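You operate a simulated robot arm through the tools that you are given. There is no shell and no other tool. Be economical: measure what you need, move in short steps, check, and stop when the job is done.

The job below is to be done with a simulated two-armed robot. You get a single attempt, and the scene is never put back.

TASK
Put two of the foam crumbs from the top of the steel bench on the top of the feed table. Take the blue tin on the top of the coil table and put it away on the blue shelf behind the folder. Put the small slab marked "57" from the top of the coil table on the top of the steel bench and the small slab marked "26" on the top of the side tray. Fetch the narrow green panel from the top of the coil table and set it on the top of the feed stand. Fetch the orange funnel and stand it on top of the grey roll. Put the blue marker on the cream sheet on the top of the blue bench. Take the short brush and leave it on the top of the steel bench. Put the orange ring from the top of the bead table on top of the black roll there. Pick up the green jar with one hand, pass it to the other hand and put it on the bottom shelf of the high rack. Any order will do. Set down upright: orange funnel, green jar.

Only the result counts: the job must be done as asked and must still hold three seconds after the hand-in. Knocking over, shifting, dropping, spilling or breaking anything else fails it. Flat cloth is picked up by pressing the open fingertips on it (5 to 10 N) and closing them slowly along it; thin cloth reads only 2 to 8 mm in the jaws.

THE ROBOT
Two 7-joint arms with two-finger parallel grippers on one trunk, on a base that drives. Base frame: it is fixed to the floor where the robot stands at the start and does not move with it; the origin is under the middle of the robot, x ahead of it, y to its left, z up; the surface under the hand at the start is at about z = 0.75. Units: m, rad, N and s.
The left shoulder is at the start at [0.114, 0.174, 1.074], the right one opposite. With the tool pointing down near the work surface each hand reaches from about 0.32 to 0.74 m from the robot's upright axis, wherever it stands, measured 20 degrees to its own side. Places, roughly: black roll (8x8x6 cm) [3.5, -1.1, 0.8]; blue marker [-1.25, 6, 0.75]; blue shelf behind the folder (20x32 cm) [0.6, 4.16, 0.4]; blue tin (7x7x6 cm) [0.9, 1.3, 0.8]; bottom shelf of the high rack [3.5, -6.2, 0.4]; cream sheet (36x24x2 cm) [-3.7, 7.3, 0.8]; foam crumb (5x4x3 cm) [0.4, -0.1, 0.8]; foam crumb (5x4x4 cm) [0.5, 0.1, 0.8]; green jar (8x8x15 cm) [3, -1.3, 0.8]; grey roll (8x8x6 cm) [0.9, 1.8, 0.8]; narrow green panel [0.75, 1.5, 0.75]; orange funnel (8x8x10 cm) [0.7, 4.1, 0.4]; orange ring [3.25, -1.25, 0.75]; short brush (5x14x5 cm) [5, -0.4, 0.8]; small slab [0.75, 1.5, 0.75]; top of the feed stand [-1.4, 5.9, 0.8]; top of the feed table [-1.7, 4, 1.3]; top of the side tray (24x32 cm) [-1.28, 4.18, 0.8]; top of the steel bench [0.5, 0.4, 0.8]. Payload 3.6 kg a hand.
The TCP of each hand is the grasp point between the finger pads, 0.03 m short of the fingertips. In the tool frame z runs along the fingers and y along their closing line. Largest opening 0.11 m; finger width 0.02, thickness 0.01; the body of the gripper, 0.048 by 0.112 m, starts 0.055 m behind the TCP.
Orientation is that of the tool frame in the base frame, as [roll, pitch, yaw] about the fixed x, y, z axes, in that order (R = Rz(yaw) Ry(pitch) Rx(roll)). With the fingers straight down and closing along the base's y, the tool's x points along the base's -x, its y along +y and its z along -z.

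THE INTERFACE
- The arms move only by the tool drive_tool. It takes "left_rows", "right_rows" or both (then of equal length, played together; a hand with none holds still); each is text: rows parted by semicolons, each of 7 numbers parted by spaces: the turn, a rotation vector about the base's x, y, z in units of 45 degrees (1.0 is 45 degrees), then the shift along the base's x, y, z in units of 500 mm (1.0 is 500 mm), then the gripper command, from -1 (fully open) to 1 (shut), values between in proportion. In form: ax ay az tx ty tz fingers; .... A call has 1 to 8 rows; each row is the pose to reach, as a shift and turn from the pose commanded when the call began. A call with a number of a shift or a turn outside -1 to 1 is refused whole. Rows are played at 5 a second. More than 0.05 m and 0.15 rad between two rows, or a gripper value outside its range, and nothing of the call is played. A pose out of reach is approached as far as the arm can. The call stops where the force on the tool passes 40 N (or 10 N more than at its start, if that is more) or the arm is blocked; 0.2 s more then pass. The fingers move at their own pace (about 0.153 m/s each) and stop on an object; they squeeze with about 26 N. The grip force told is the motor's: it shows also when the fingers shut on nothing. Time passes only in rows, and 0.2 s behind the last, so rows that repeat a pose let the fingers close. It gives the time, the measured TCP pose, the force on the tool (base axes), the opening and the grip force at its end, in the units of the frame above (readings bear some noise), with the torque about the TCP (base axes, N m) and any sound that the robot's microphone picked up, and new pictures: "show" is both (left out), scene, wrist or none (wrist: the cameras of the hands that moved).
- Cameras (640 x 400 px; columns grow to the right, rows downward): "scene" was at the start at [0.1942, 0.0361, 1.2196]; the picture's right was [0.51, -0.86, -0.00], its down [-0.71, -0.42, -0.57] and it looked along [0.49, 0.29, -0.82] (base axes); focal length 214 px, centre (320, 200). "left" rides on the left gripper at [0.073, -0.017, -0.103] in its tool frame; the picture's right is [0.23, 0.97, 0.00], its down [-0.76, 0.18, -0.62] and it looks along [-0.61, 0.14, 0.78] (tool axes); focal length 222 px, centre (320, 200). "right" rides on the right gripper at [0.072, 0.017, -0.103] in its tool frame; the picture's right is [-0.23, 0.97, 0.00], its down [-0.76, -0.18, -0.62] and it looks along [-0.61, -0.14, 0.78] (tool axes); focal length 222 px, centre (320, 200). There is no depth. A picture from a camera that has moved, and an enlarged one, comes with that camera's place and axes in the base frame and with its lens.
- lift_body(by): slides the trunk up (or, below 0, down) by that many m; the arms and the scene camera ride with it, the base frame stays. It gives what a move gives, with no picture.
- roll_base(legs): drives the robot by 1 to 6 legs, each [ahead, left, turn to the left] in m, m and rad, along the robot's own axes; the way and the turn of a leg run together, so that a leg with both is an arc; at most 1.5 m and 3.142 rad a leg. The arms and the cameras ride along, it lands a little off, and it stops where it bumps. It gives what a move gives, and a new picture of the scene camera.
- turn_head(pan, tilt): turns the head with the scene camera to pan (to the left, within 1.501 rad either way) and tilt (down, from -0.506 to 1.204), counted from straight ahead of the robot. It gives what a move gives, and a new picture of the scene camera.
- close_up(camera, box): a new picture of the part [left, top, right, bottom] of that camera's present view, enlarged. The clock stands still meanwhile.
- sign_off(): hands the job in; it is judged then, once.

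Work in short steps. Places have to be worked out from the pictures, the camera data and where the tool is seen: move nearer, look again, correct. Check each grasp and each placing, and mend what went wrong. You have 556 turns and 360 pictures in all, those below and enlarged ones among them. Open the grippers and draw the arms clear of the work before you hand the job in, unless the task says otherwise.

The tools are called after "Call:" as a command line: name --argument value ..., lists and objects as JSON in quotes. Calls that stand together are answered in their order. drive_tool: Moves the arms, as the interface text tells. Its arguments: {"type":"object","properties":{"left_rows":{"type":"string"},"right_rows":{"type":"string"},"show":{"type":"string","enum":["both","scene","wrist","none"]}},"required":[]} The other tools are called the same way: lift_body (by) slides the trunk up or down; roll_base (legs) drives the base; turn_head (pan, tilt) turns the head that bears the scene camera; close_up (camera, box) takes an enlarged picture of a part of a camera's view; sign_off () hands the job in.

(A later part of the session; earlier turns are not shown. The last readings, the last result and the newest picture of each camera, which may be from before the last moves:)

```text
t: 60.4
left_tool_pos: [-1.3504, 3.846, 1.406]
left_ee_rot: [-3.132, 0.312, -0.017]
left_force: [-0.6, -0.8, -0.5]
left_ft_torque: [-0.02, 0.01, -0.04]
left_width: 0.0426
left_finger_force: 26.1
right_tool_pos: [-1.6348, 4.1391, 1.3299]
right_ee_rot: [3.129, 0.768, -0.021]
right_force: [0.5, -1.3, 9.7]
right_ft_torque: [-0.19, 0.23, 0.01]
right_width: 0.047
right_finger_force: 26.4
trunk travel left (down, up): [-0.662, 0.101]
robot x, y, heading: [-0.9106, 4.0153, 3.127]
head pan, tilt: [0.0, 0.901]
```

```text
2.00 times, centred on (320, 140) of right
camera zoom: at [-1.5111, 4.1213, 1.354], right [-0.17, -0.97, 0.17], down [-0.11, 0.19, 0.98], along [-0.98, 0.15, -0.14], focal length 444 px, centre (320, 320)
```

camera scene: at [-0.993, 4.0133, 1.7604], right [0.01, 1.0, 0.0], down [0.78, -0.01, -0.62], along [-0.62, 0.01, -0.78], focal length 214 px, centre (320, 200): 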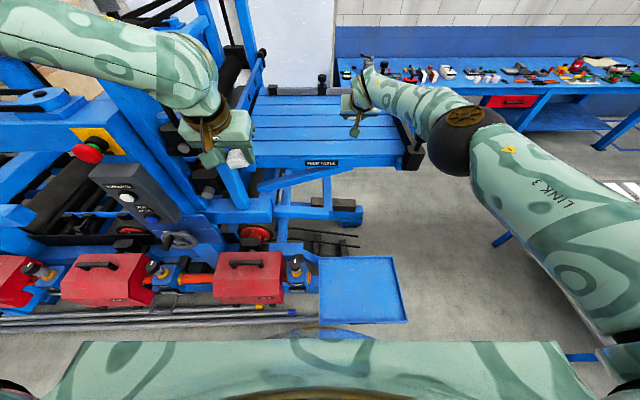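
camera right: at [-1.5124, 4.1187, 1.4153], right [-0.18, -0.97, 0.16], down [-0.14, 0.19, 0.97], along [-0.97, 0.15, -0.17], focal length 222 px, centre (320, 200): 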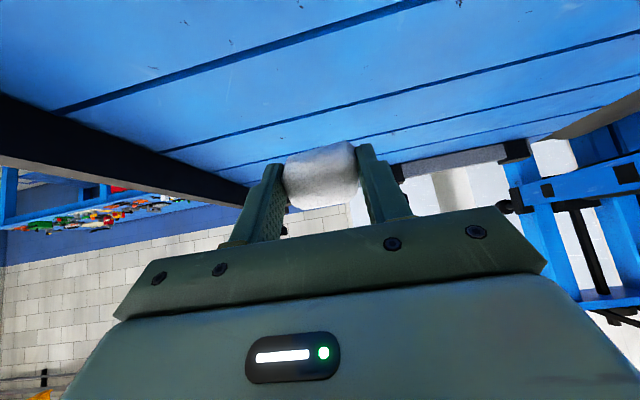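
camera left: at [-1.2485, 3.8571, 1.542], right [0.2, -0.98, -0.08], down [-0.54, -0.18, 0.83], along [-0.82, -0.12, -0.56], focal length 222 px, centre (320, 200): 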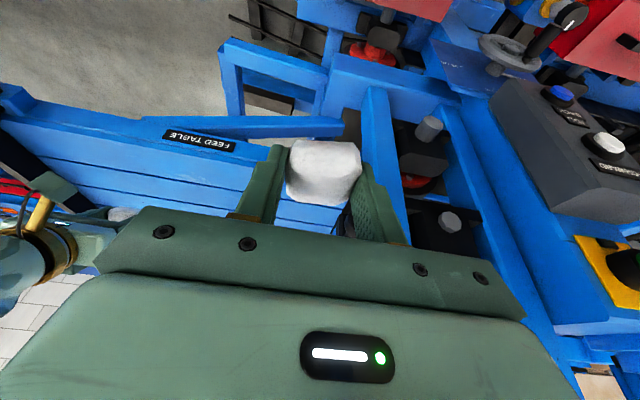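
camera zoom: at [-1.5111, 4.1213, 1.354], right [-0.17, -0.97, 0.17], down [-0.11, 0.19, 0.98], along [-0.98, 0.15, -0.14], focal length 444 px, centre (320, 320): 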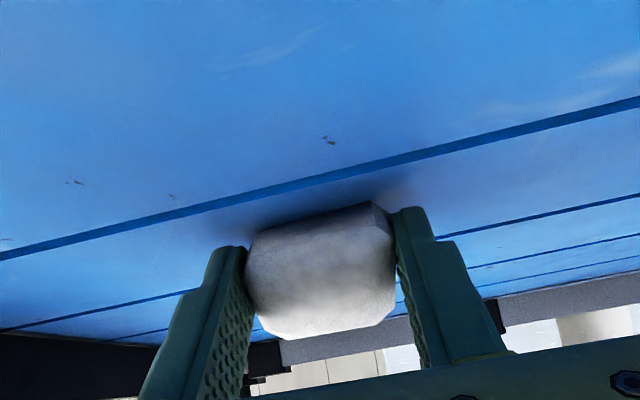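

Contact (10 N). I release gently, then draw the right hand back along its tool axis.

Call:
drive_tool --right_rows "0 0 0 0 0 0 0.1;0 0 0 0 0 0 -0.1;0 0 0 0 0 0 -0.4;0 0 0 0.03 0 0.03 -0.6;0 0 0 0.09 0 0.09 -0.6;0 0 0 0.15 0 0.15 -0.6"

```text
t: 61.8
left_tool_pos: [-1.3507, 3.8474, 1.4066]
left_ee_rot: [-3.132, 0.311, -0.016]
left_force: [1.2, -0.7, 0.3]
left_ft_torque: [0.0, 0.0, -0.05]
left_width: 0.0426
left_finger_force: 26.3
right_tool_pos: [-1.5609, 4.1407, 1.4036]
right_ee_rot: [3.13, 0.766, -0.02]
right_force: [0.8, 0.6, 0.1]
right_ft_torque: [0.0, 0.02, -0.03]
right_width: 0.088
right_finger_force: 0.0
trunk travel left (down, up): [-0.662, 0.101]
robot x, y, heading: [-0.9054, 4.0147, 3.128]
head pan, tilt: [0.0, 0.901]
camera scene: at [-0.9931, 4.0167, 1.7005], right [0.01, 1.0, 0.0], down [0.78, -0.01, -0.62], along [-0.62, 0.01, -0.78], focal length 214 px, centre (320, 200)
camera right: at [-1.4353, 4.1231, 1.4284], right [-0.18, -0.97, 0.17], down [-0.11, 0.19, 0.98], along [-0.98, 0.15, -0.14], focal length 222 px, centre (320, 200)
```

scene: 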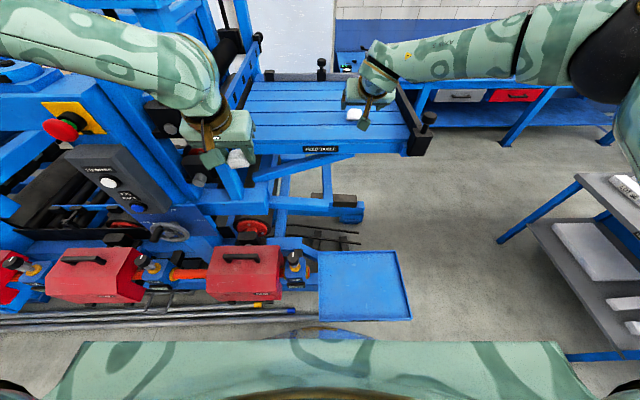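
right: 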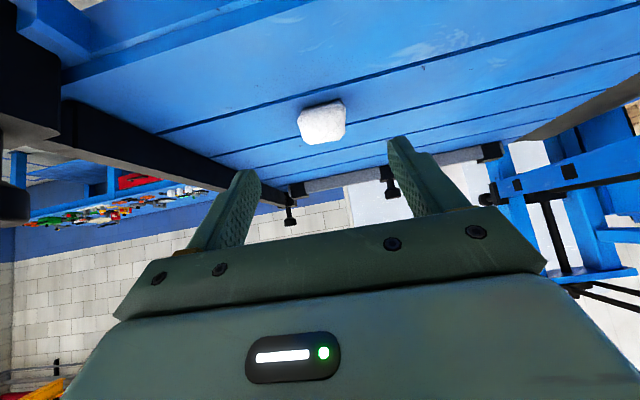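

The first crumb lies on the feed table. I retract the right hand, raise the trunk, and shift the base 0.22 m to the right to give the left arm room.

Call:
drive_tool --right_rows "0 -0.15 0 0.08 -0.01 0.04 -0.6;0 -0.3 0 0.17 -0.02 0.08 -0.6;0 -0.45 0 0.26 -0.02 0.1 -0.6;0 -0.57 0 0.35 -0.02 0.1 -0.6;0 -0.57 0 0.44 -0.02 0.1 -0.6;0 -0.57 0 0.53 -0.02 0.1 -0.6" --show "none"

Call:
lift_body --by 0.06

Call:
roll_base --legs '[[0, -0.22, 0]]'

```text
t: 63.2
left_tool_pos: [-1.3511, 3.8483, 1.4062]
left_ee_rot: [-3.132, 0.313, -0.016]
left_force: [0.4, 0.7, 0.1]
left_ft_torque: [0.03, -0.02, 0.0]
left_width: 0.0425
left_finger_force: 26.0
right_tool_pos: [-1.2952, 4.1298, 1.4534]
right_ee_rot: [3.14, 0.319, -0.015]
right_force: [0.0, -0.1, 0.2]
right_ft_torque: [0.0, -0.01, 0.0]
right_width: 0.088
right_finger_force: 0.1
trunk travel left (down, up): [-0.662, 0.101]
robot x, y, heading: [-0.9084, 4.0145, 3.125]
head pan, tilt: [0.0, 0.901]
```

```text
t: 64.2
left_tool_pos: [-1.3514, 3.847, 1.4661]
left_ee_rot: [-3.133, 0.311, -0.015]
left_force: [0.6, 0.0, -0.4]
left_ft_torque: [0.0, 0.0, -0.01]
left_width: 0.0424
left_finger_force: 25.8
right_tool_pos: [-1.2973, 4.1283, 1.5128]
right_ee_rot: [3.138, 0.318, -0.014]
right_force: [0.4, -0.7, 0.7]
right_ft_torque: [0.0, -0.01, -0.02]
right_width: 0.0881
right_finger_force: 0.0
trunk travel left (down, up): [-0.722, 0.041]
robot x, y, heading: [-0.9061, 4.0128, 3.129]
head pan, tilt: [0.0, 0.901]
```

```text
t: 65.9
left_tool_pos: [-1.3474, 4.0631, 1.4656]
left_ee_rot: [-3.131, 0.314, -0.014]
left_force: [0.0, 0.2, -0.1]
left_ft_torque: [0.02, -0.01, -0.02]
left_width: 0.0423
left_finger_force: 25.9
right_tool_pos: [-1.2932, 4.3454, 1.5134]
right_ee_rot: [3.14, 0.317, -0.011]
right_force: [0.2, -0.2, 0.6]
right_ft_torque: [0.05, 0.0, -0.01]
right_width: 0.0881
right_finger_force: 0.1
trunk travel left (down, up): [-0.722, 0.041]
robot x, y, heading: [-0.9034, 4.2354, 3.128]
head pan, tilt: [0.0, 0.901]
camera scene: at [-0.9907, 4.2324, 1.7603], right [0.01, 1.0, 0.0], down [0.78, -0.01, -0.62], along [-0.62, 0.01, -0.78], focal length 214 px, centre (320, 200)
```

scene: 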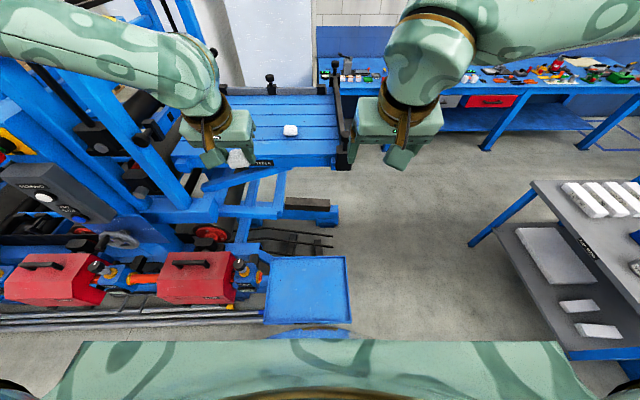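

The first crumb sits at about (-1.675, 4.13). I extend the left hand to (-1.64, 3.94) with lean.

Call:
drive_tool --left_rows "0 0.06 0 0 -0.09 0 0.8;0 0.12 0 -0.03 -0.18 0 0.8;0 0.2 0 -0.12 -0.23 0 0.8;0 0.28 0 -0.21 -0.24 -0.02 0.8;0 0.36 0 -0.3 -0.24 -0.04 0.8;0 0.44 0 -0.39 -0.24 -0.06 0.8;0 0.5 0 -0.48 -0.24 -0.08 0.8;0 0.55 0 -0.57 -0.24 -0.1 0.8"

```text
refused: row 3 steps farther than a row can; nothing moved
```

Call:
drive_tool --left_rows "0 0.06 0 -0.03 -0.09 0 0.8;0 0.12 0 -0.07 -0.18 0 0.8;0 0.2 0 -0.15 -0.23 0 0.8;0 0.28 0 -0.24 -0.24 -0.02 0.8;0 0.36 0 -0.33 -0.24 -0.04 0.8;0 0.44 0 -0.42 -0.24 -0.06 0.8;0 0.5 0 -0.51 -0.24 -0.08 0.8;0 0.55 0 -0.59 -0.24 -0.1 0.8"

```text
t: 67.7
left_tool_pos: [-1.5724, 3.9225, 1.4471]
left_ee_rot: [-3.141, 0.744, -0.021]
left_force: [-0.5, -0.6, -0.1]
left_ft_torque: [0.03, -0.01, -0.02]
left_width: 0.0422
left_finger_force: 26.1
left hand out of reach, approached as far as the arm can: row 6, 7, 8
right_tool_pos: [-1.2925, 4.347, 1.5124]
right_ee_rot: [3.139, 0.318, -0.013]
right_force: [0.5, -0.1, -0.1]
right_ft_torque: [0.03, 0.01, -0.03]
right_width: 0.088
right_finger_force: 0.0
trunk travel left (down, up): [-0.722, 0.041]
robot x, y, heading: [-0.9061, 4.2326, 3.132]
head pan, tilt: [0.0, 0.901]
camera scene: at [-0.9903, 4.2346, 1.7604], right [0.01, 1.0, 0.0], down [0.78, -0.01, -0.62], along [-0.62, 0.01, -0.78], focal length 214 px, centre (320, 200)
camera left: at [-1.4491, 3.9371, 1.4733], right [0.15, -0.98, -0.15], down [-0.14, -0.18, 0.97], along [-0.98, -0.12, -0.16], focal length 222 px, centre (320, 200)
```

scene: 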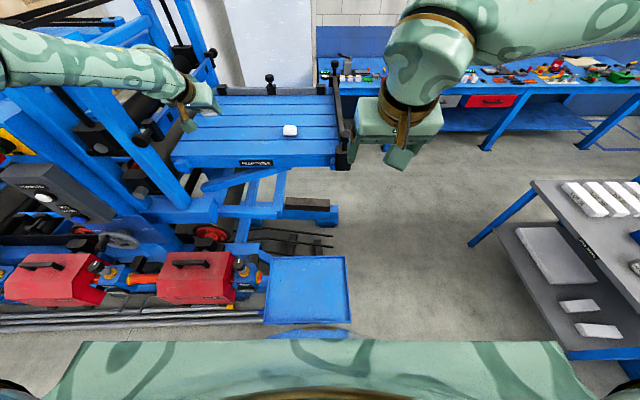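
left: 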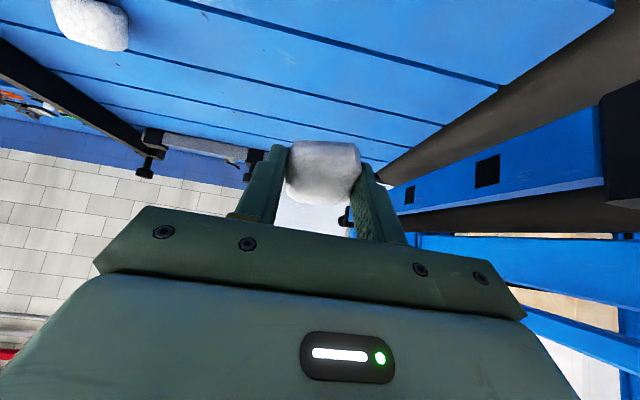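

Short by 5 cm. Moving the hand inward (y≈4.01) should allow more forward reach.

Call:
drive_tool --left_rows "0 0 0 -0.02 0.08 -0.02 0.8;0 0 0 -0.06 0.16 -0.04 0.8;0 0 0 -0.12 0.17 -0.06 0.8" --show "none"

```text
t: 68.5
left_tool_pos: [-1.5549, 3.9729, 1.4517]
left_ee_rot: [-3.139, 0.744, -0.016]
left_force: [-0.3, 0.6, -0.8]
left_ft_torque: [-0.01, 0.03, 0.0]
left_width: 0.0424
left_finger_force: 26.3
left hand out of reach, approached as far as the arm can: row 1, 2, 3
right_tool_pos: [-1.2932, 4.3473, 1.5138]
right_ee_rot: [3.14, 0.318, -0.014]
right_force: [-0.4, 0.4, -0.3]
right_ft_torque: [0.0, 0.0, 0.02]
right_width: 0.088
right_finger_force: 0.1
trunk travel left (down, up): [-0.722, 0.041]
robot x, y, heading: [-0.9052, 4.2308, 3.129]
head pan, tilt: [0.0, 0.901]
```

The left arm reaches less inward, so I retract it, turn the base right by 0.45 rad and shift back toward y≈4.0, so that the left shoulder points at the table.

Call:
drive_tool --left_rows "0 -0.05 0 0.09 0 0 0.8;0 -0.1 0 0.18 0 0 0.8;0 -0.15 0 0.27 0 0 0.8;0 -0.2 0 0.36 0 0 0.8;0 -0.2 0 0.44 0 0 0.8" --show "none"

Call:
roll_base --legs '[[0, 0, -0.45], [-0.098, 0.197, 0]]'

```text
t: 69.7
left_tool_pos: [-1.3303, 3.9736, 1.4526]
left_ee_rot: [-3.136, 0.588, -0.016]
left_force: [0.9, -0.9, 0.0]
left_ft_torque: [0.01, 0.02, 0.01]
left_width: 0.0425
left_finger_force: 25.7
right_tool_pos: [-1.2908, 4.3468, 1.5135]
right_ee_rot: [3.139, 0.319, -0.012]
right_force: [0.7, 0.6, 0.1]
right_ft_torque: [-0.01, 0.04, 0.02]
right_width: 0.0881
right_finger_force: 0.0
trunk travel left (down, up): [-0.722, 0.041]
robot x, y, heading: [-0.9032, 4.2373, 3.126]
head pan, tilt: [0.0, 0.901]
```

```text
t: 72.7
left_tool_pos: [-1.404, 3.9681, 1.4525]
left_ee_rot: [-3.141, 0.586, -0.473]
left_force: [0.6, 0.5, -0.1]
left_ft_torque: [-0.01, 0.02, 0.01]
left_width: 0.0425
left_finger_force: 26.0
right_tool_pos: [-1.2068, 4.2888, 1.5123]
right_ee_rot: [3.135, 0.318, -0.468]
right_force: [-0.9, -0.4, -0.2]
right_ft_torque: [0.04, 0.04, 0.01]
right_width: 0.0879
right_finger_force: 0.1
trunk travel left (down, up): [-0.722, 0.041]
robot x, y, heading: [-0.9088, 4.0109, 2.677]
head pan, tilt: [0.0, 0.901]
camera scene: at [-0.9833, 4.0553, 1.7603], right [0.45, 0.89, 0.0], down [0.7, -0.35, -0.62], along [-0.55, 0.28, -0.78], focal length 214 px, centre (320, 200)
```

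scene: 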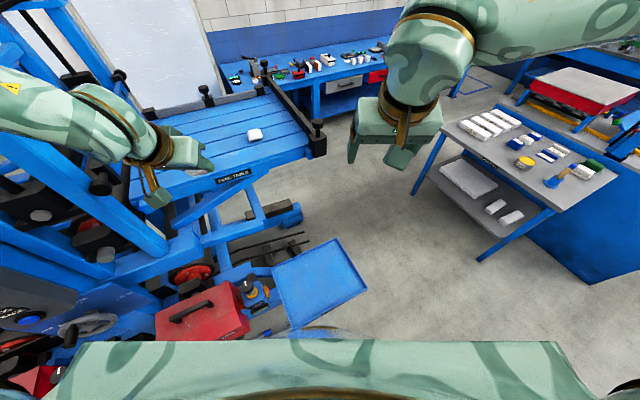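

Now I yaw the left hand to point at -x and extend toward the table.

Call:
drive_tool --left_rows "0 0 0.15 -0.05 0.01 0 0.8;0 0 0.3 -0.1 0.01 0 0.8;0 0 0.45 -0.15 0.01 0 0.8;0 0 0.6 -0.2 0.01 0 0.8;0 0 0.6 -0.28 0.01 0 0.8" --show "none"

Call:
drive_tool --left_rows "0 0.1 0 -0.07 0 -0.03 0.8;0 0.2 0 -0.14 0 -0.06 0.8;0 0.3 0 -0.2 0 -0.1 0.8"

```text
t: 73.9
left_tool_pos: [-1.5453, 3.9733, 1.4515]
left_ee_rot: [-3.139, 0.585, 0.003]
left_force: [0.5, 0.2, -0.3]
left_ft_torque: [-0.03, -0.02, 0.01]
left_width: 0.0425
left_finger_force: 25.8
right_tool_pos: [-1.2096, 4.2871, 1.5132]
right_ee_rot: [3.138, 0.316, -0.466]
right_force: [0.2, 0.6, -0.1]
right_ft_torque: [-0.02, 0.03, 0.0]
right_width: 0.0882
right_finger_force: 0.2
trunk travel left (down, up): [-0.722, 0.041]
robot x, y, heading: [-0.905, 4.0139, 2.67]
head pan, tilt: [0.0, 0.901]
```

```text
t: 74.7
left_tool_pos: [-1.6374, 3.9649, 1.4073]
left_ee_rot: [-3.133, 0.822, 0.003]
left_force: [0.6, 0.4, 1.3]
left_ft_torque: [0.03, -0.05, -0.02]
left_width: 0.0425
left_finger_force: 25.5
left hand out of reach, approached as far as the arm can: row 3
right_tool_pos: [-1.2058, 4.2848, 1.5137]
right_ee_rot: [3.139, 0.317, -0.466]
right_force: [-1.2, -0.4, 0.3]
right_ft_torque: [-0.02, 0.02, -0.05]
right_width: 0.0877
right_finger_force: 0.0
trunk travel left (down, up): [-0.722, 0.041]
robot x, y, heading: [-0.9051, 4.0135, 2.677]
head pan, tilt: [0.0, 0.901]
camera scene: at [-0.9836, 4.0514, 1.7604], right [0.45, 0.89, 0.0], down [0.7, -0.35, -0.62], along [-0.55, 0.28, -0.78], focal length 214 px, centre (320, 200)
camera left: at [-1.5124, 3.9798, 1.4254], right [0.15, -0.97, -0.17], down [-0.06, -0.18, 0.98], along [-0.99, -0.14, -0.09], focal length 222 px, centre (320, 200)
```

scene: 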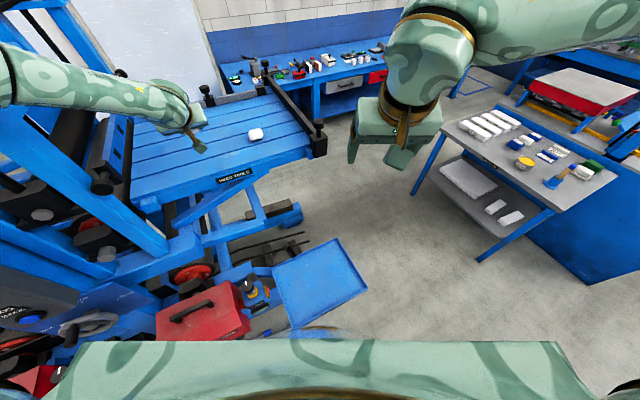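
left: 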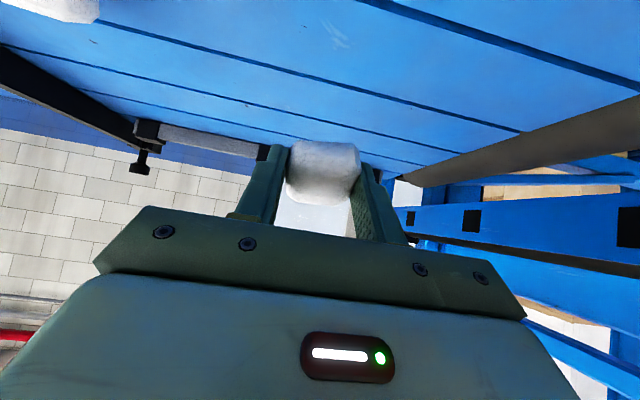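

Over the plate now; lower with the trunk.

Call:
lift_body --by -0.06

Call:
lift_body --by -0.015

```text
t: 75.7
left_tool_pos: [-1.6383, 3.9646, 1.3491]
left_ee_rot: [-3.139, 0.824, 0.002]
left_force: [-1.0, 0.2, -0.1]
left_ft_torque: [0.0, 0.01, -0.03]
left_width: 0.0426
left_finger_force: 25.7
right_tool_pos: [-1.2072, 4.285, 1.4527]
right_ee_rot: [3.14, 0.318, -0.466]
right_force: [-1.2, 0.7, -0.2]
right_ft_torque: [-0.02, -0.01, -0.02]
right_width: 0.0881
right_finger_force: 0.1
trunk travel left (down, up): [-0.662, 0.101]
robot x, y, heading: [-0.9089, 4.0142, 2.674]
head pan, tilt: [0.0, 0.901]
```

```text
t: 76.3
left_tool_pos: [-1.6381, 3.9657, 1.3344]
left_ee_rot: [-3.138, 0.822, 0.002]
left_force: [0.1, -0.2, 0.8]
left_ft_torque: [0.0, -0.03, -0.04]
left_width: 0.0427
left_finger_force: 26.2
right_tool_pos: [-1.2073, 4.2848, 1.4378]
right_ee_rot: [3.137, 0.318, -0.469]
right_force: [-1.0, 0.7, 0.0]
right_ft_torque: [0.01, 0.0, -0.02]
right_width: 0.0878
right_finger_force: 0.0
trunk travel left (down, up): [-0.647, 0.116]
robot x, y, heading: [-0.9059, 4.0129, 2.676]
head pan, tilt: [0.0, 0.901]
```

One more 8 mm step, watching the force.

Call:
lift_body --by -0.008

Call:
close_up --camera "left" --box '[160, 40, 480, 240]'

```text
t: 76.9
left_tool_pos: [-1.6358, 3.9655, 1.3281]
left_ee_rot: [-3.135, 0.827, 0.002]
left_force: [-1.4, 0.2, 21.7]
left_ft_torque: [-0.26, 0.35, 0.03]
left_width: 0.0429
left_finger_force: 25.5
right_tool_pos: [-1.2048, 4.2857, 1.4304]
right_ee_rot: [3.138, 0.319, -0.468]
right_force: [0.9, -0.3, -0.6]
right_ft_torque: [0.03, 0.02, -0.02]
right_width: 0.0881
right_finger_force: 0.1
trunk travel left (down, up): [-0.639, 0.124]
robot x, y, heading: [-0.9089, 4.0114, 2.675]
head pan, tilt: [0.0, 0.901]
```

```text
2.00 times, centred on (320, 140) of left
camera zoom: at [-1.5114, 3.9807, 1.345], right [0.15, -0.97, -0.17], down [-0.06, -0.18, 0.98], along [-0.99, -0.14, -0.08], focal length 444 px, centre (320, 320)
```

zoom: 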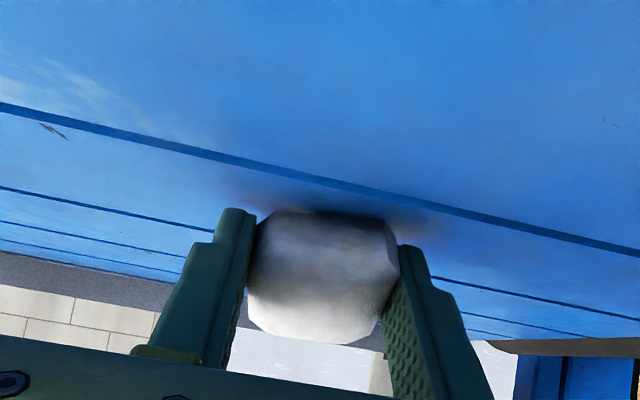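

Contact. I release and draw the left hand back along its axis.

Call:
drive_tool --left_rows "0 0 0 0 0 0.004 0.2;0 0 0 0 0 0.004 0.05;0 0 0 0 0 0.004 -0.2;0 0 0 0.01 0 0.014 -0.5;0 0 0 0.06 0 0.07 -0.5;0 0 0 0.12 0 0.13 -0.5;0 0 0 0.18 0 0.18 -0.5"

```text
t: 78.5
left_tool_pos: [-1.5459, 3.9625, 1.4165]
left_ee_rot: [-3.138, 0.823, 0.003]
left_force: [0.1, 0.6, -0.8]
left_ft_torque: [0.04, -0.04, 0.02]
left_width: 0.0825
left_finger_force: 0.1
right_tool_pos: [-1.2066, 4.284, 1.4299]
right_ee_rot: [3.139, 0.319, -0.466]
right_force: [0.4, -0.1, 0.1]
right_ft_torque: [0.01, 0.0, 0.0]
right_width: 0.0882
right_finger_force: 0.0
trunk travel left (down, up): [-0.639, 0.124]
robot x, y, heading: [-0.9067, 4.0112, 2.674]
head pan, tilt: [0.0, 0.901]
camera scene: at [-0.9837, 4.0522, 1.6775], right [0.45, 0.89, 0.0], down [0.7, -0.35, -0.62], along [-0.56, 0.28, -0.78], focal length 214 px, centre (320, 200)
camera left: at [-1.4209, 3.9791, 1.4326], right [0.15, -0.97, -0.17], down [-0.06, -0.18, 0.98], along [-0.99, -0.14, -0.09], focal length 222 px, centre (320, 200)
```

scene: 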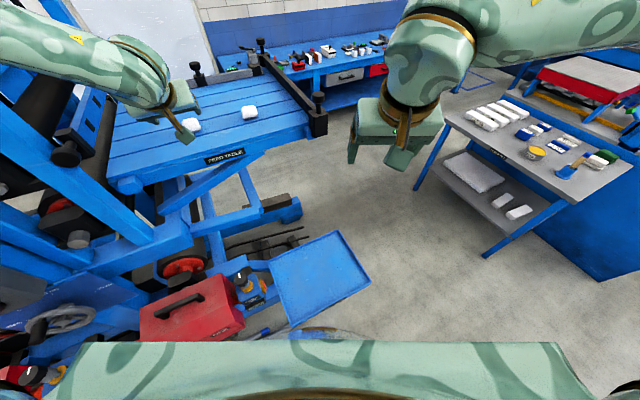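
left: 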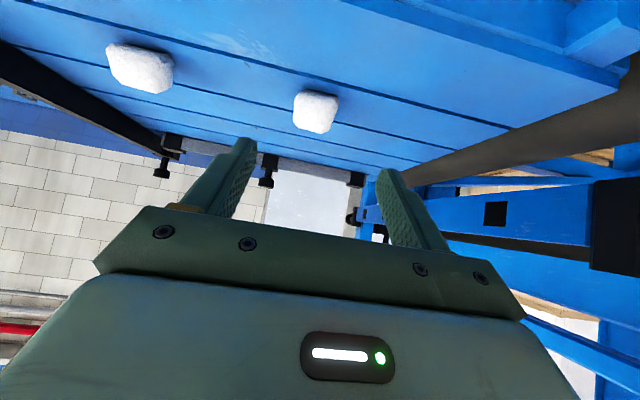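

Both crumbs rest on the feed table. I retract the left hand and straighten it, then back off into the aisle.

Call:
drive_tool --left_rows "0 -0.15 0 0.08 0 0.03 -1;0 -0.3 0 0.16 0 0.04 -1;0 -0.45 0 0.24 0 0.04 -1;0 -0.6 0 0.3 0 0.04 -1;0 -0.75 0 0.34 0 0.04 -1;0 -0.9 0 0.34 0 0.04 -1" --right_rows "0 0 0 0 0 0 -1;0 0 0 0 0 0 -1;0 0 0 0 0 0 -1;0 0 0 0 0 0 -1;0 0 0 0 0 0 -1;0 0 0 0 0 0 -1" --show "none"

Call:
roll_base --legs '[[-0.5, 0, 0], [0, 0, -2.6]]'

Call:
turn_head --pan 0.0 --tilt 0.6

```text
t: 79.9
left_tool_pos: [-1.3785, 3.9644, 1.4351]
left_ee_rot: [-3.138, 0.112, 0.002]
left_force: [0.3, 0.3, 0.5]
left_ft_torque: [0.0, -0.02, -0.05]
left_width: 0.1099
left_finger_force: 0.1
right_tool_pos: [-1.2081, 4.2854, 1.429]
right_ee_rot: [3.14, 0.317, -0.466]
right_force: [0.1, 1.0, -0.6]
right_ft_torque: [0.0, -0.03, 0.04]
right_width: 0.11
right_finger_force: 0.0
trunk travel left (down, up): [-0.639, 0.124]
robot x, y, heading: [-0.9105, 4.012, 2.676]
head pan, tilt: [0.0, 0.901]
```

```text
t: 89.0
left_tool_pos: [-0.077, 4.0687, 1.4349]
left_ee_rot: [-3.138, 0.115, -2.622]
left_force: [-0.4, -0.5, 0.2]
left_ft_torque: [0.0, 0.02, -0.02]
left_width: 0.1098
left_finger_force: 0.0
right_tool_pos: [-0.0668, 3.7049, 1.4295]
right_ee_rot: [3.138, 0.316, -3.09]
right_force: [0.2, -0.1, 0.3]
right_ft_torque: [0.02, -0.02, -0.01]
right_width: 0.1099
right_finger_force: 0.2
trunk travel left (down, up): [-0.639, 0.124]
robot x, y, heading: [-0.4601, 3.7913, 0.051]
head pan, tilt: [0.0, 0.901]
camera scene: at [-0.3733, 3.7952, 1.6774], right [0.05, -1.0, 0.0], down [-0.78, -0.04, -0.62], along [0.62, 0.03, -0.78], focal length 214 px, centre (320, 200)
```

scene: 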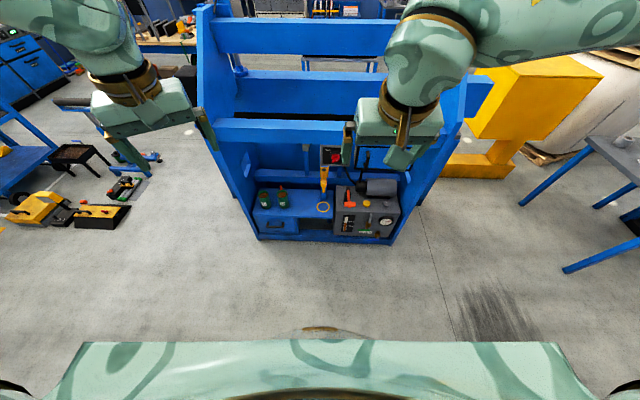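

```text
t: 89.8
left_tool_pos: [-0.0786, 4.0681, 1.4363]
left_ee_rot: [-3.138, 0.114, -2.622]
left_force: [0.3, 0.3, -0.2]
left_ft_torque: [-0.03, -0.05, -0.01]
left_width: 0.1099
left_finger_force: 0.1
right_tool_pos: [-0.0671, 3.7042, 1.4289]
right_ee_rot: [3.138, 0.317, -3.092]
right_force: [0.7, 0.7, -0.3]
right_ft_torque: [-0.02, 0.01, -0.01]
right_width: 0.1103
right_finger_force: 0.2
trunk travel left (down, up): [-0.639, 0.124]
robot x, y, heading: [-0.4596, 3.7893, 0.056]
head pan, tilt: [0.0, 0.6]
camera scene: at [-0.3604, 3.7958, 1.7021], right [0.05, -1.0, 0.0], down [-0.57, -0.03, -0.82], along [0.82, 0.04, -0.57], focal length 214 px, centre (320, 200)
```

scene: 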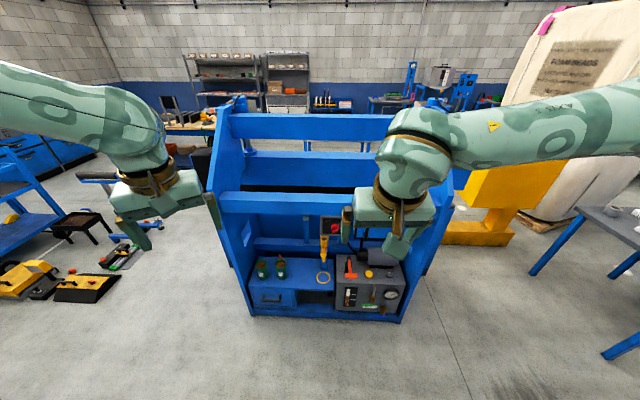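

The folder's low shelf is visible. A close-up to find the funnel.

Call:
close_up --camera "scene" --box '[230, 200, 422, 320]'

```text
3.33 times, centred on (326, 260) of scene
camera zoom: at [-0.3604, 3.7958, 1.7021], right [0.05, -1.0, 0.0], down [-0.57, -0.03, -0.82], along [0.82, 0.04, -0.57], focal length 715 px, centre (300, 0)
```

zoom: 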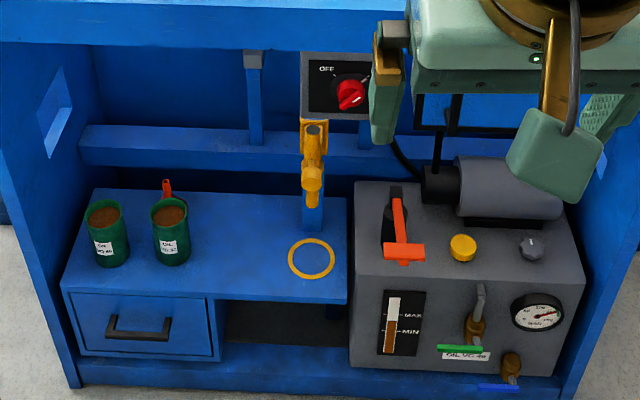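

The orange item behind the second green cup, at about (0.69, 4.14), is likely the funnel. I straighten the hands, lower the trunk, and go for a better look from the left side.

Call:
drive_tool --left_rows "0 0 -0.15 0 0 0 -1;0 0 -0.3 0 0 0 -1;0 0 -0.45 0 0 0 -1;0 0 -0.6 0 0 0 -1" --right_rows "0 0.1 0 0 0 0 -1;0 0.2 0 0 0 0 -1;0 0.3 0 0 0 0 -1;0 0.4 0 0 0 0 -1" --show "none"

Call:
lift_body --by -0.45

Call:
roll_base --legs '[[0, 0.45, 0]]'

Call:
turn_head --pan 0.0 --tilt 0.5

```text
t: 90.8
left_tool_pos: [-0.0782, 4.0699, 1.4339]
left_ee_rot: [-3.137, 0.115, -3.095]
left_force: [1.0, 1.0, 0.1]
left_ft_torque: [-0.02, 0.0, 0.01]
left_width: 0.11
left_finger_force: 0.0
right_tool_pos: [-0.0653, 3.7049, 1.4291]
right_ee_rot: [3.123, 0.005, -3.092]
right_force: [0.8, -0.2, 0.4]
right_ft_torque: [0.02, -0.01, -0.01]
right_width: 0.1099
right_finger_force: 0.1
trunk travel left (down, up): [-0.639, 0.124]
robot x, y, heading: [-0.4601, 3.7903, 0.053]
head pan, tilt: [0.0, 0.6]
```

```text
refused: -0.45 is not a number from -0.4 to 0.4
```

```text
t: 93.5
left_tool_pos: [-0.1002, 4.5154, 1.4359]
left_ee_rot: [-3.138, 0.114, -3.094]
left_force: [0.9, -0.5, -0.6]
left_ft_torque: [-0.01, -0.02, 0.0]
left_width: 0.1098
left_finger_force: 0.0
right_tool_pos: [-0.0889, 4.1506, 1.4293]
right_ee_rot: [3.121, 0.002, -3.094]
right_force: [-0.5, -0.5, 0.1]
right_ft_torque: [-0.02, 0.0, -0.02]
right_width: 0.1101
right_finger_force: 0.0
trunk travel left (down, up): [-0.639, 0.124]
robot x, y, heading: [-0.4869, 4.2442, 0.055]
head pan, tilt: [0.0, 0.6]
camera scene: at [-0.3833, 4.243, 1.7022], right [0.05, -1.0, 0.0], down [-0.56, -0.03, -0.82], along [0.82, 0.04, -0.57], focal length 214 px, centre (320, 200)
```

scene: 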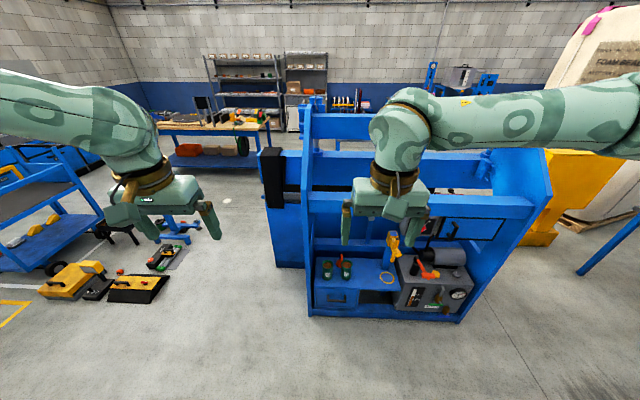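

```text
t: 94.2
left_tool_pos: [-0.0998, 4.5162, 1.4359]
left_ee_rot: [-3.139, 0.115, -3.094]
left_force: [-0.3, 0.3, -0.7]
left_ft_torque: [0.0, -0.03, 0.01]
left_width: 0.1099
left_finger_force: 0.0
right_tool_pos: [-0.0892, 4.1522, 1.4307]
right_ee_rot: [3.122, 0.004, -3.095]
right_force: [-0.5, 0.9, -0.2]
right_ft_torque: [0.02, 0.0, 0.04]
right_width: 0.1099
right_finger_force: 0.0
trunk travel left (down, up): [-0.639, 0.124]
robot x, y, heading: [-0.4861, 4.2429, 0.051]
head pan, tilt: [0.0, 0.499]
camera scene: at [-0.3808, 4.2446, 1.7112], right [0.05, -1.0, 0.0], down [-0.48, -0.02, -0.88], along [0.88, 0.04, -0.48], focal length 214 px, centre (320, 200)
```

scene: 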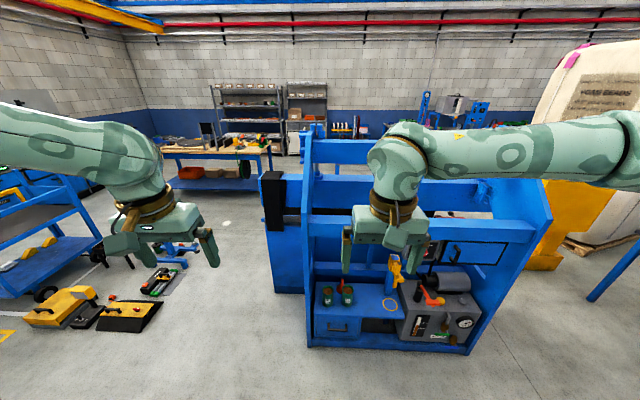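

I lower the trunk 0.4 and approach to see under the beam.

Call:
lift_body --by -0.4

Call:
roll_base --legs '[[0.25, 0, -0.05]]'

Call:
close_up --camera "scene" --box '[230, 150, 550, 350]'

```text
t: 98.0
left_tool_pos: [-0.1009, 4.5146, 1.0356]
left_ee_rot: [-3.138, 0.117, -3.094]
left_force: [0.7, 0.1, -0.2]
left_ft_torque: [0.0, 0.04, 0.0]
left_width: 0.1101
left_finger_force: 0.0
right_tool_pos: [-0.0902, 4.1522, 1.0301]
right_ee_rot: [3.122, 0.005, -3.095]
right_force: [0.1, -0.8, 0.9]
right_ft_torque: [0.02, 0.0, 0.02]
right_width: 0.1101
right_finger_force: 0.0
trunk travel left (down, up): [-0.239, 0.524]
robot x, y, heading: [-0.4839, 4.2411, 0.055]
head pan, tilt: [0.0, 0.499]
```

```text
t: 99.8
left_tool_pos: [0.1652, 4.5049, 1.0339]
left_ee_rot: [-3.138, 0.115, -3.141]
left_force: [0.2, -0.4, -0.2]
left_ft_torque: [0.0, -0.02, -0.03]
left_width: 0.11
left_finger_force: 0.1
right_tool_pos: [0.1597, 4.1399, 1.0294]
right_ee_rot: [3.122, 0.003, 3.141]
right_force: [0.8, 0.1, 0.4]
right_ft_torque: [-0.01, -0.01, -0.01]
right_width: 0.11
right_finger_force: 0.1
trunk travel left (down, up): [-0.239, 0.524]
robot x, y, heading: [-0.2291, 4.247, -0.0]
head pan, tilt: [0.0, 0.499]
camera scene: at [-0.0323, 4.2464, 1.3068], right [0.0, -1.0, 0.0], down [-0.48, 0.0, -0.88], along [0.88, 0.0, -0.48], focal length 214 px, centre (320, 200)
```

scene: 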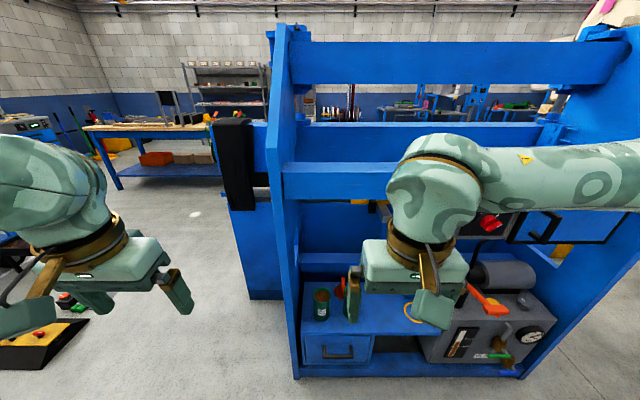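

```text
2.00 times, centred on (390, 250) of scene
camera zoom: at [-0.0323, 4.2464, 1.3068], right [0.0, -1.0, 0.0], down [-0.48, 0.0, -0.88], along [0.88, 0.0, -0.48], focal length 429 px, centre (180, 100)
```

zoom: 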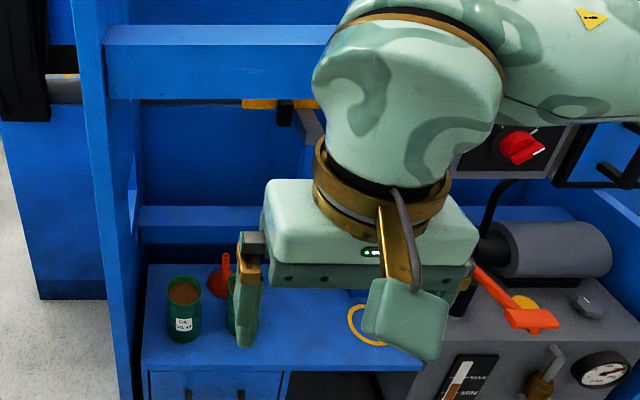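

The funnel stands spout up at about (0.655, 4.143), behind the cups. I lower the trunk and tilt the right hand 45° forward to look in with its camera.

Call:
lift_body --by -0.2

Call:
drive_tool --right_rows "0 -0.17 0 0 0 0 -1;0 -0.34 0 0 0 -0.02 -1;0 -0.51 0 0 0 -0.05 -1;0 -0.68 0 0 0 -0.08 -1;0 -0.85 0 0.03 0 -0.11 -1;0 -1 0 0.06 0 -0.14 -1"

```text
t: 102.0
left_tool_pos: [0.1824, 4.504, 0.8141]
left_ee_rot: [-3.139, 0.033, 3.141]
left_force: [0.1, -0.5, 0.2]
left_ft_torque: [0.01, -0.02, -0.01]
left_width: 0.1101
left_finger_force: 0.1
right_tool_pos: [0.1587, 4.1403, 0.8315]
right_ee_rot: [3.123, 0.006, -3.141]
right_force: [0.1, -0.2, -0.4]
right_ft_torque: [0.0, -0.02, 0.04]
right_width: 0.1099
right_finger_force: 0.2
trunk travel left (down, up): [-0.039, 0.724]
robot x, y, heading: [-0.2351, 4.2503, 0.003]
head pan, tilt: [0.0, 0.499]
```

```text
t: 103.4
left_tool_pos: [0.1845, 4.5036, 0.8141]
left_ee_rot: [-3.136, 0.032, 3.14]
left_force: [-0.4, -0.3, -0.3]
left_ft_torque: [0.0, -0.01, 0.0]
left_width: 0.11
left_finger_force: 0.0
right_tool_pos: [0.2333, 4.2005, 0.752]
right_ee_rot: [3.123, 0.791, 3.139]
right_force: [-0.2, 0.6, 0.2]
right_ft_torque: [-0.04, 0.0, 0.01]
right_width: 0.1101
right_finger_force: 0.0
right hand out of reach, approached as far as the arm can: row 2, 3, 4, 5, 6
trunk travel left (down, up): [-0.039, 0.724]
robot x, y, heading: [-0.2329, 4.2456, 0.004]
head pan, tilt: [0.0, 0.499]
camera scene: at [0.0845, 4.2471, 1.0942], right [0.0, -1.0, 0.0], down [-0.48, 0.0, -0.88], along [0.88, 0.0, -0.48], focal length 214 px, centre (320, 200)
camera right: at [0.11, 4.2173, 0.773], right [0.15, 0.97, 0.17], down [0.1, -0.19, 0.98], along [0.98, -0.13, -0.12], focal length 222 px, centre (320, 200)
```

scene: 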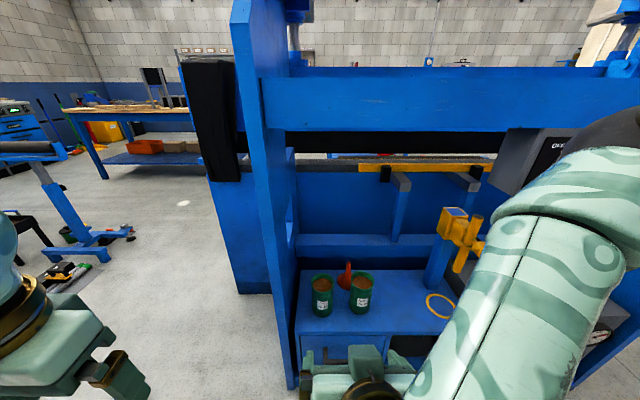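
right: 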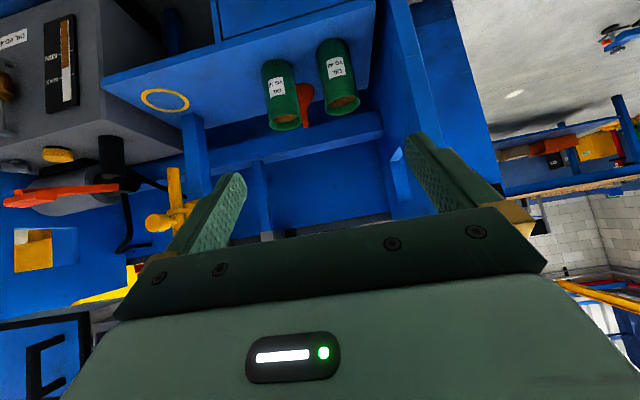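

Front beam bottom is at about x 0.50, z 1.02; cups about 12 cm tall. A nearly vertical tool gripping the spout top should clear them. I reduce the lean, tuck the left hand outwards, and look again.

Call:
drive_tool --left_rows "0 0 0 -0.03 0.07 0 -1;0 0 0 -0.06 0.14 0.02 -1;0 0 0 -0.09 0.21 0.04 -1;0 0 0 -0.12 0.28 0.06 -1" --right_rows "0 0.16 0 0 0 0.02 -1;0 0.32 0 0 -0.02 0.04 -1;0 0.48 0 0 -0.04 0.06 -1;0 0.64 0 0 -0.06 0.08 -1"

```text
t: 104.4
left_tool_pos: [0.1236, 4.6449, 0.8442]
left_ee_rot: [-3.139, 0.031, 3.14]
left_force: [-0.8, 0.6, 0.5]
left_ft_torque: [0.0, -0.01, 0.03]
left_width: 0.1102
left_finger_force: 0.1
left hand out of reach, approached as far as the arm can: row 1, 2
right_tool_pos: [0.2326, 4.1725, 0.7916]
right_ee_rot: [3.123, 0.285, -3.141]
right_force: [-1.1, 0.7, 0.3]
right_ft_torque: [0.03, 0.04, 0.0]
right_width: 0.1103
right_finger_force: 0.1
trunk travel left (down, up): [-0.039, 0.724]
robot x, y, heading: [-0.2347, 4.2445, 0.001]
head pan, tilt: [0.0, 0.499]
camera scene: at [0.0838, 4.2466, 1.0945], right [0.0, -1.0, 0.0], down [-0.48, 0.0, -0.88], along [0.88, 0.0, -0.48], focal length 214 px, centre (320, 200)
camera right: at [0.1348, 4.1878, 0.8715], right [0.21, 0.97, 0.08], down [0.56, -0.19, 0.81], along [0.8, -0.13, -0.58], focal length 222 px, centre (320, 200)
camera left: at [0.0479, 4.6272, 0.945], right [-0.23, 0.97, -0.01], down [0.74, 0.18, 0.65], along [0.63, 0.14, -0.76], focal length 222 px, centre (320, 200)
```

scene: 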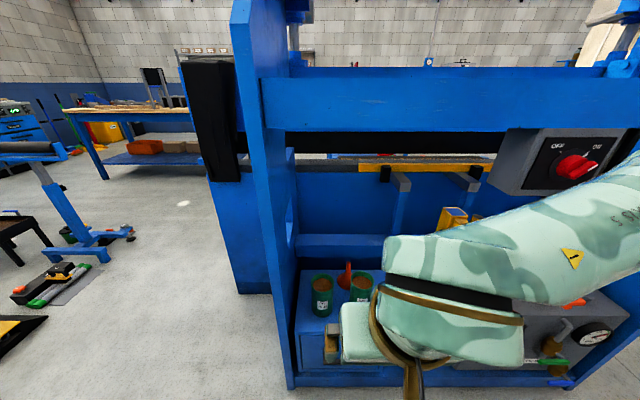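
right: 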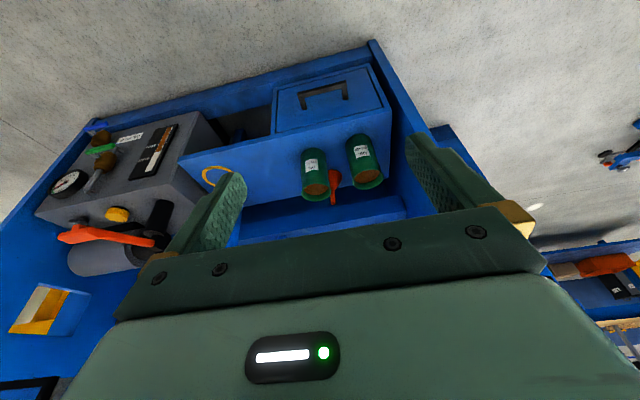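
left: 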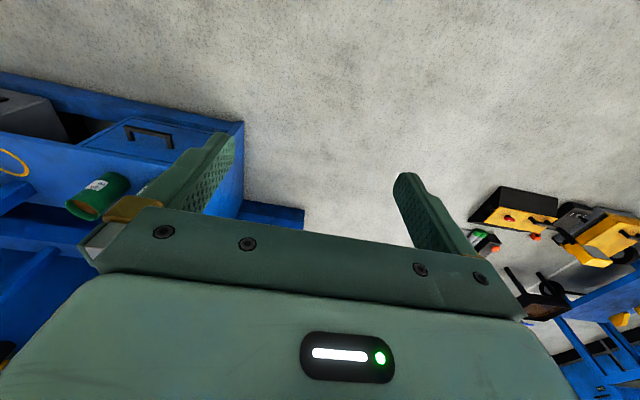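

I move the base in 0.2 m and slightly left, then look with the right wrist camera.

Call:
roll_base --legs '[[0.2, 0.06, 0]]'

Call:
close_up --camera "right" --box '[160, 40, 480, 240]'

```text
t: 106.0
left_tool_pos: [0.3246, 4.7055, 0.8442]
left_ee_rot: [-3.139, 0.032, -3.141]
left_force: [0.4, 0.7, -0.2]
left_ft_torque: [-0.02, 0.01, 0.01]
left_width: 0.11
left_finger_force: 0.1
right_tool_pos: [0.4345, 4.2344, 0.7923]
right_ee_rot: [3.124, 0.287, -3.14]
right_force: [0.1, -0.7, -0.1]
right_ft_torque: [-0.01, 0.03, 0.01]
right_width: 0.11
right_finger_force: 0.0
trunk travel left (down, up): [-0.039, 0.724]
robot x, y, heading: [-0.0313, 4.3062, 0.004]
head pan, tilt: [0.0, 0.499]
camera scene: at [0.286, 4.3084, 1.0941], right [0.0, -1.0, 0.0], down [-0.48, 0.0, -0.88], along [0.88, 0.0, -0.48], focal length 214 px, centre (320, 200)
```

scene: 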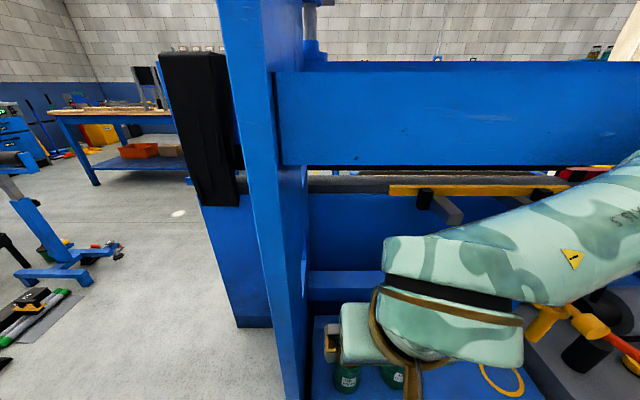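

```text
2.00 times, centred on (320, 140) of right
camera zoom: at [0.3368, 4.2498, 0.8708], right [0.21, 0.97, 0.08], down [0.56, -0.19, 0.81], along [0.8, -0.13, -0.58], focal length 444 px, centre (320, 320)
```

zoom: 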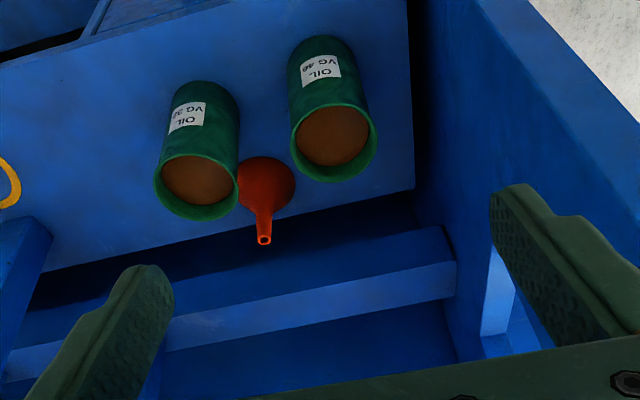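

Triangulating: spout tip ≈ (0.703, 4.135, 0.47), cups at (0.58, 4.245) and (0.60, 4.09), rims ≈ 0.485, shelf ≈ 0.375. I lower the right hand in front of the shelf first.

Call:
drive_tool --right_rows "0 0 0 0.006 -0.038 -0.075 -0.45;0 0 0 0.012 -0.076 -0.15 -0.45;0 0 0 0.018 -0.114 -0.225 -0.45;0 0 0 0.024 -0.152 -0.3 -0.45;0 0 0 0.03 -0.19 -0.375 -0.45"

```text
t: 107.2
left_tool_pos: [0.3252, 4.7058, 0.8436]
left_ee_rot: [-3.137, 0.031, 3.141]
left_force: [0.4, 0.7, -0.1]
left_ft_torque: [0.03, 0.01, 0.05]
left_width: 0.1101
left_finger_force: 0.0
right_tool_pos: [0.4483, 4.1386, 0.6032]
right_ee_rot: [3.122, 0.287, -3.14]
right_force: [0.0, 0.2, 0.4]
right_ft_torque: [-0.01, 0.03, -0.04]
right_width: 0.0799
right_finger_force: 0.1
trunk travel left (down, up): [-0.039, 0.724]
robot x, y, heading: [-0.0264, 4.3072, 0.002]
head pan, tilt: [0.0, 0.499]
camera scene: at [0.2856, 4.308, 1.0943], right [0.0, -1.0, 0.0], down [-0.48, 0.0, -0.88], along [0.88, 0.0, -0.48], focal length 214 px, centre (320, 200)
camera right: at [0.351, 4.154, 0.6824], right [0.21, 0.97, 0.08], down [0.56, -0.19, 0.81], along [0.8, -0.13, -0.58], focal length 222 px, centre (320, 200)
```

scene: 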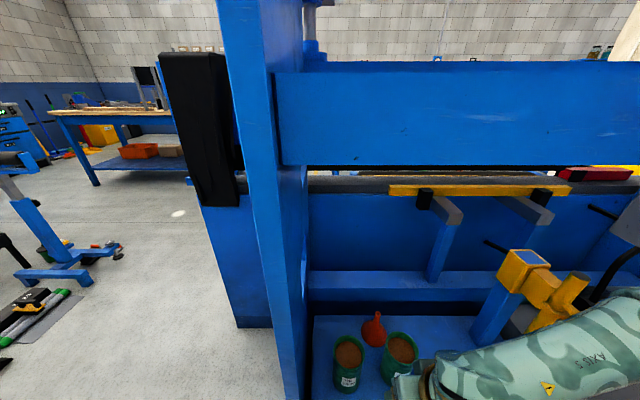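
right: 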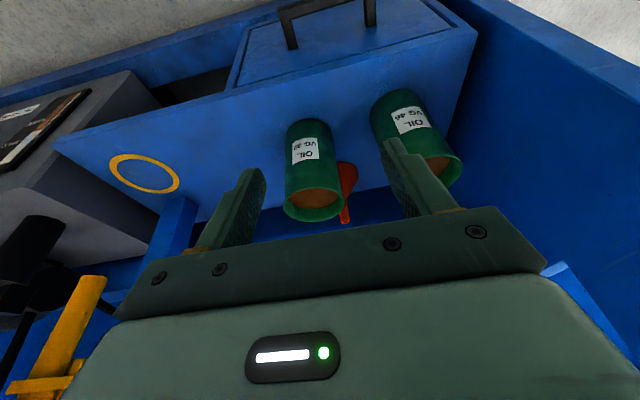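

The funnel tip reads (0.697, 4.134). I advance at z 0.60 over the cups to above the funnel.

Call:
drive_tool --right_rows "0 0 0 0.085 0 0 -0.45;0 0 0 0.17 0 0 -0.45;0 0 0 0.255 0 0 -0.45;0 0 0 0.34 0 0 -0.45;0 0 0 0.425 0 0 -0.45;0 0 0 0.5 -0.004 0 -0.45"

```text
t: 108.6
left_tool_pos: [0.3242, 4.7067, 0.8439]
left_ee_rot: [-3.138, 0.031, 3.141]
left_force: [0.5, -0.5, 0.5]
left_ft_torque: [-0.01, 0.0, -0.01]
left_width: 0.1101
left_finger_force: 0.0
right_tool_pos: [0.6997, 4.1376, 0.6049]
right_ee_rot: [3.122, 0.287, -3.138]
right_force: [0.1, 0.1, -0.8]
right_ft_torque: [0.01, -0.01, -0.02]
right_width: 0.0797
right_finger_force: 0.1
trunk travel left (down, up): [-0.039, 0.724]
robot x, y, heading: [-0.0317, 4.3096, 0.005]
head pan, tilt: [0.0, 0.499]
camera scene: at [0.2857, 4.3083, 1.0942], right [0.0, -1.0, 0.0], down [-0.48, 0.0, -0.88], along [0.88, 0.0, -0.48], focal length 214 px, centre (320, 200)
camera right: at [0.6021, 4.1534, 0.6833], right [0.21, 0.97, 0.08], down [0.56, -0.19, 0.81], along [0.8, -0.12, -0.58], focal length 222 px, centre (320, 200)
```

scene: 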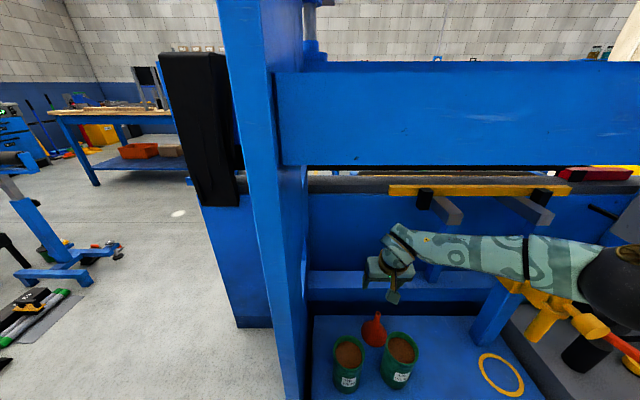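
right: 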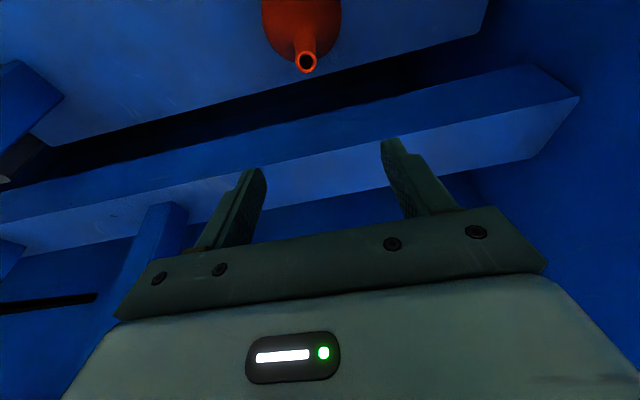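

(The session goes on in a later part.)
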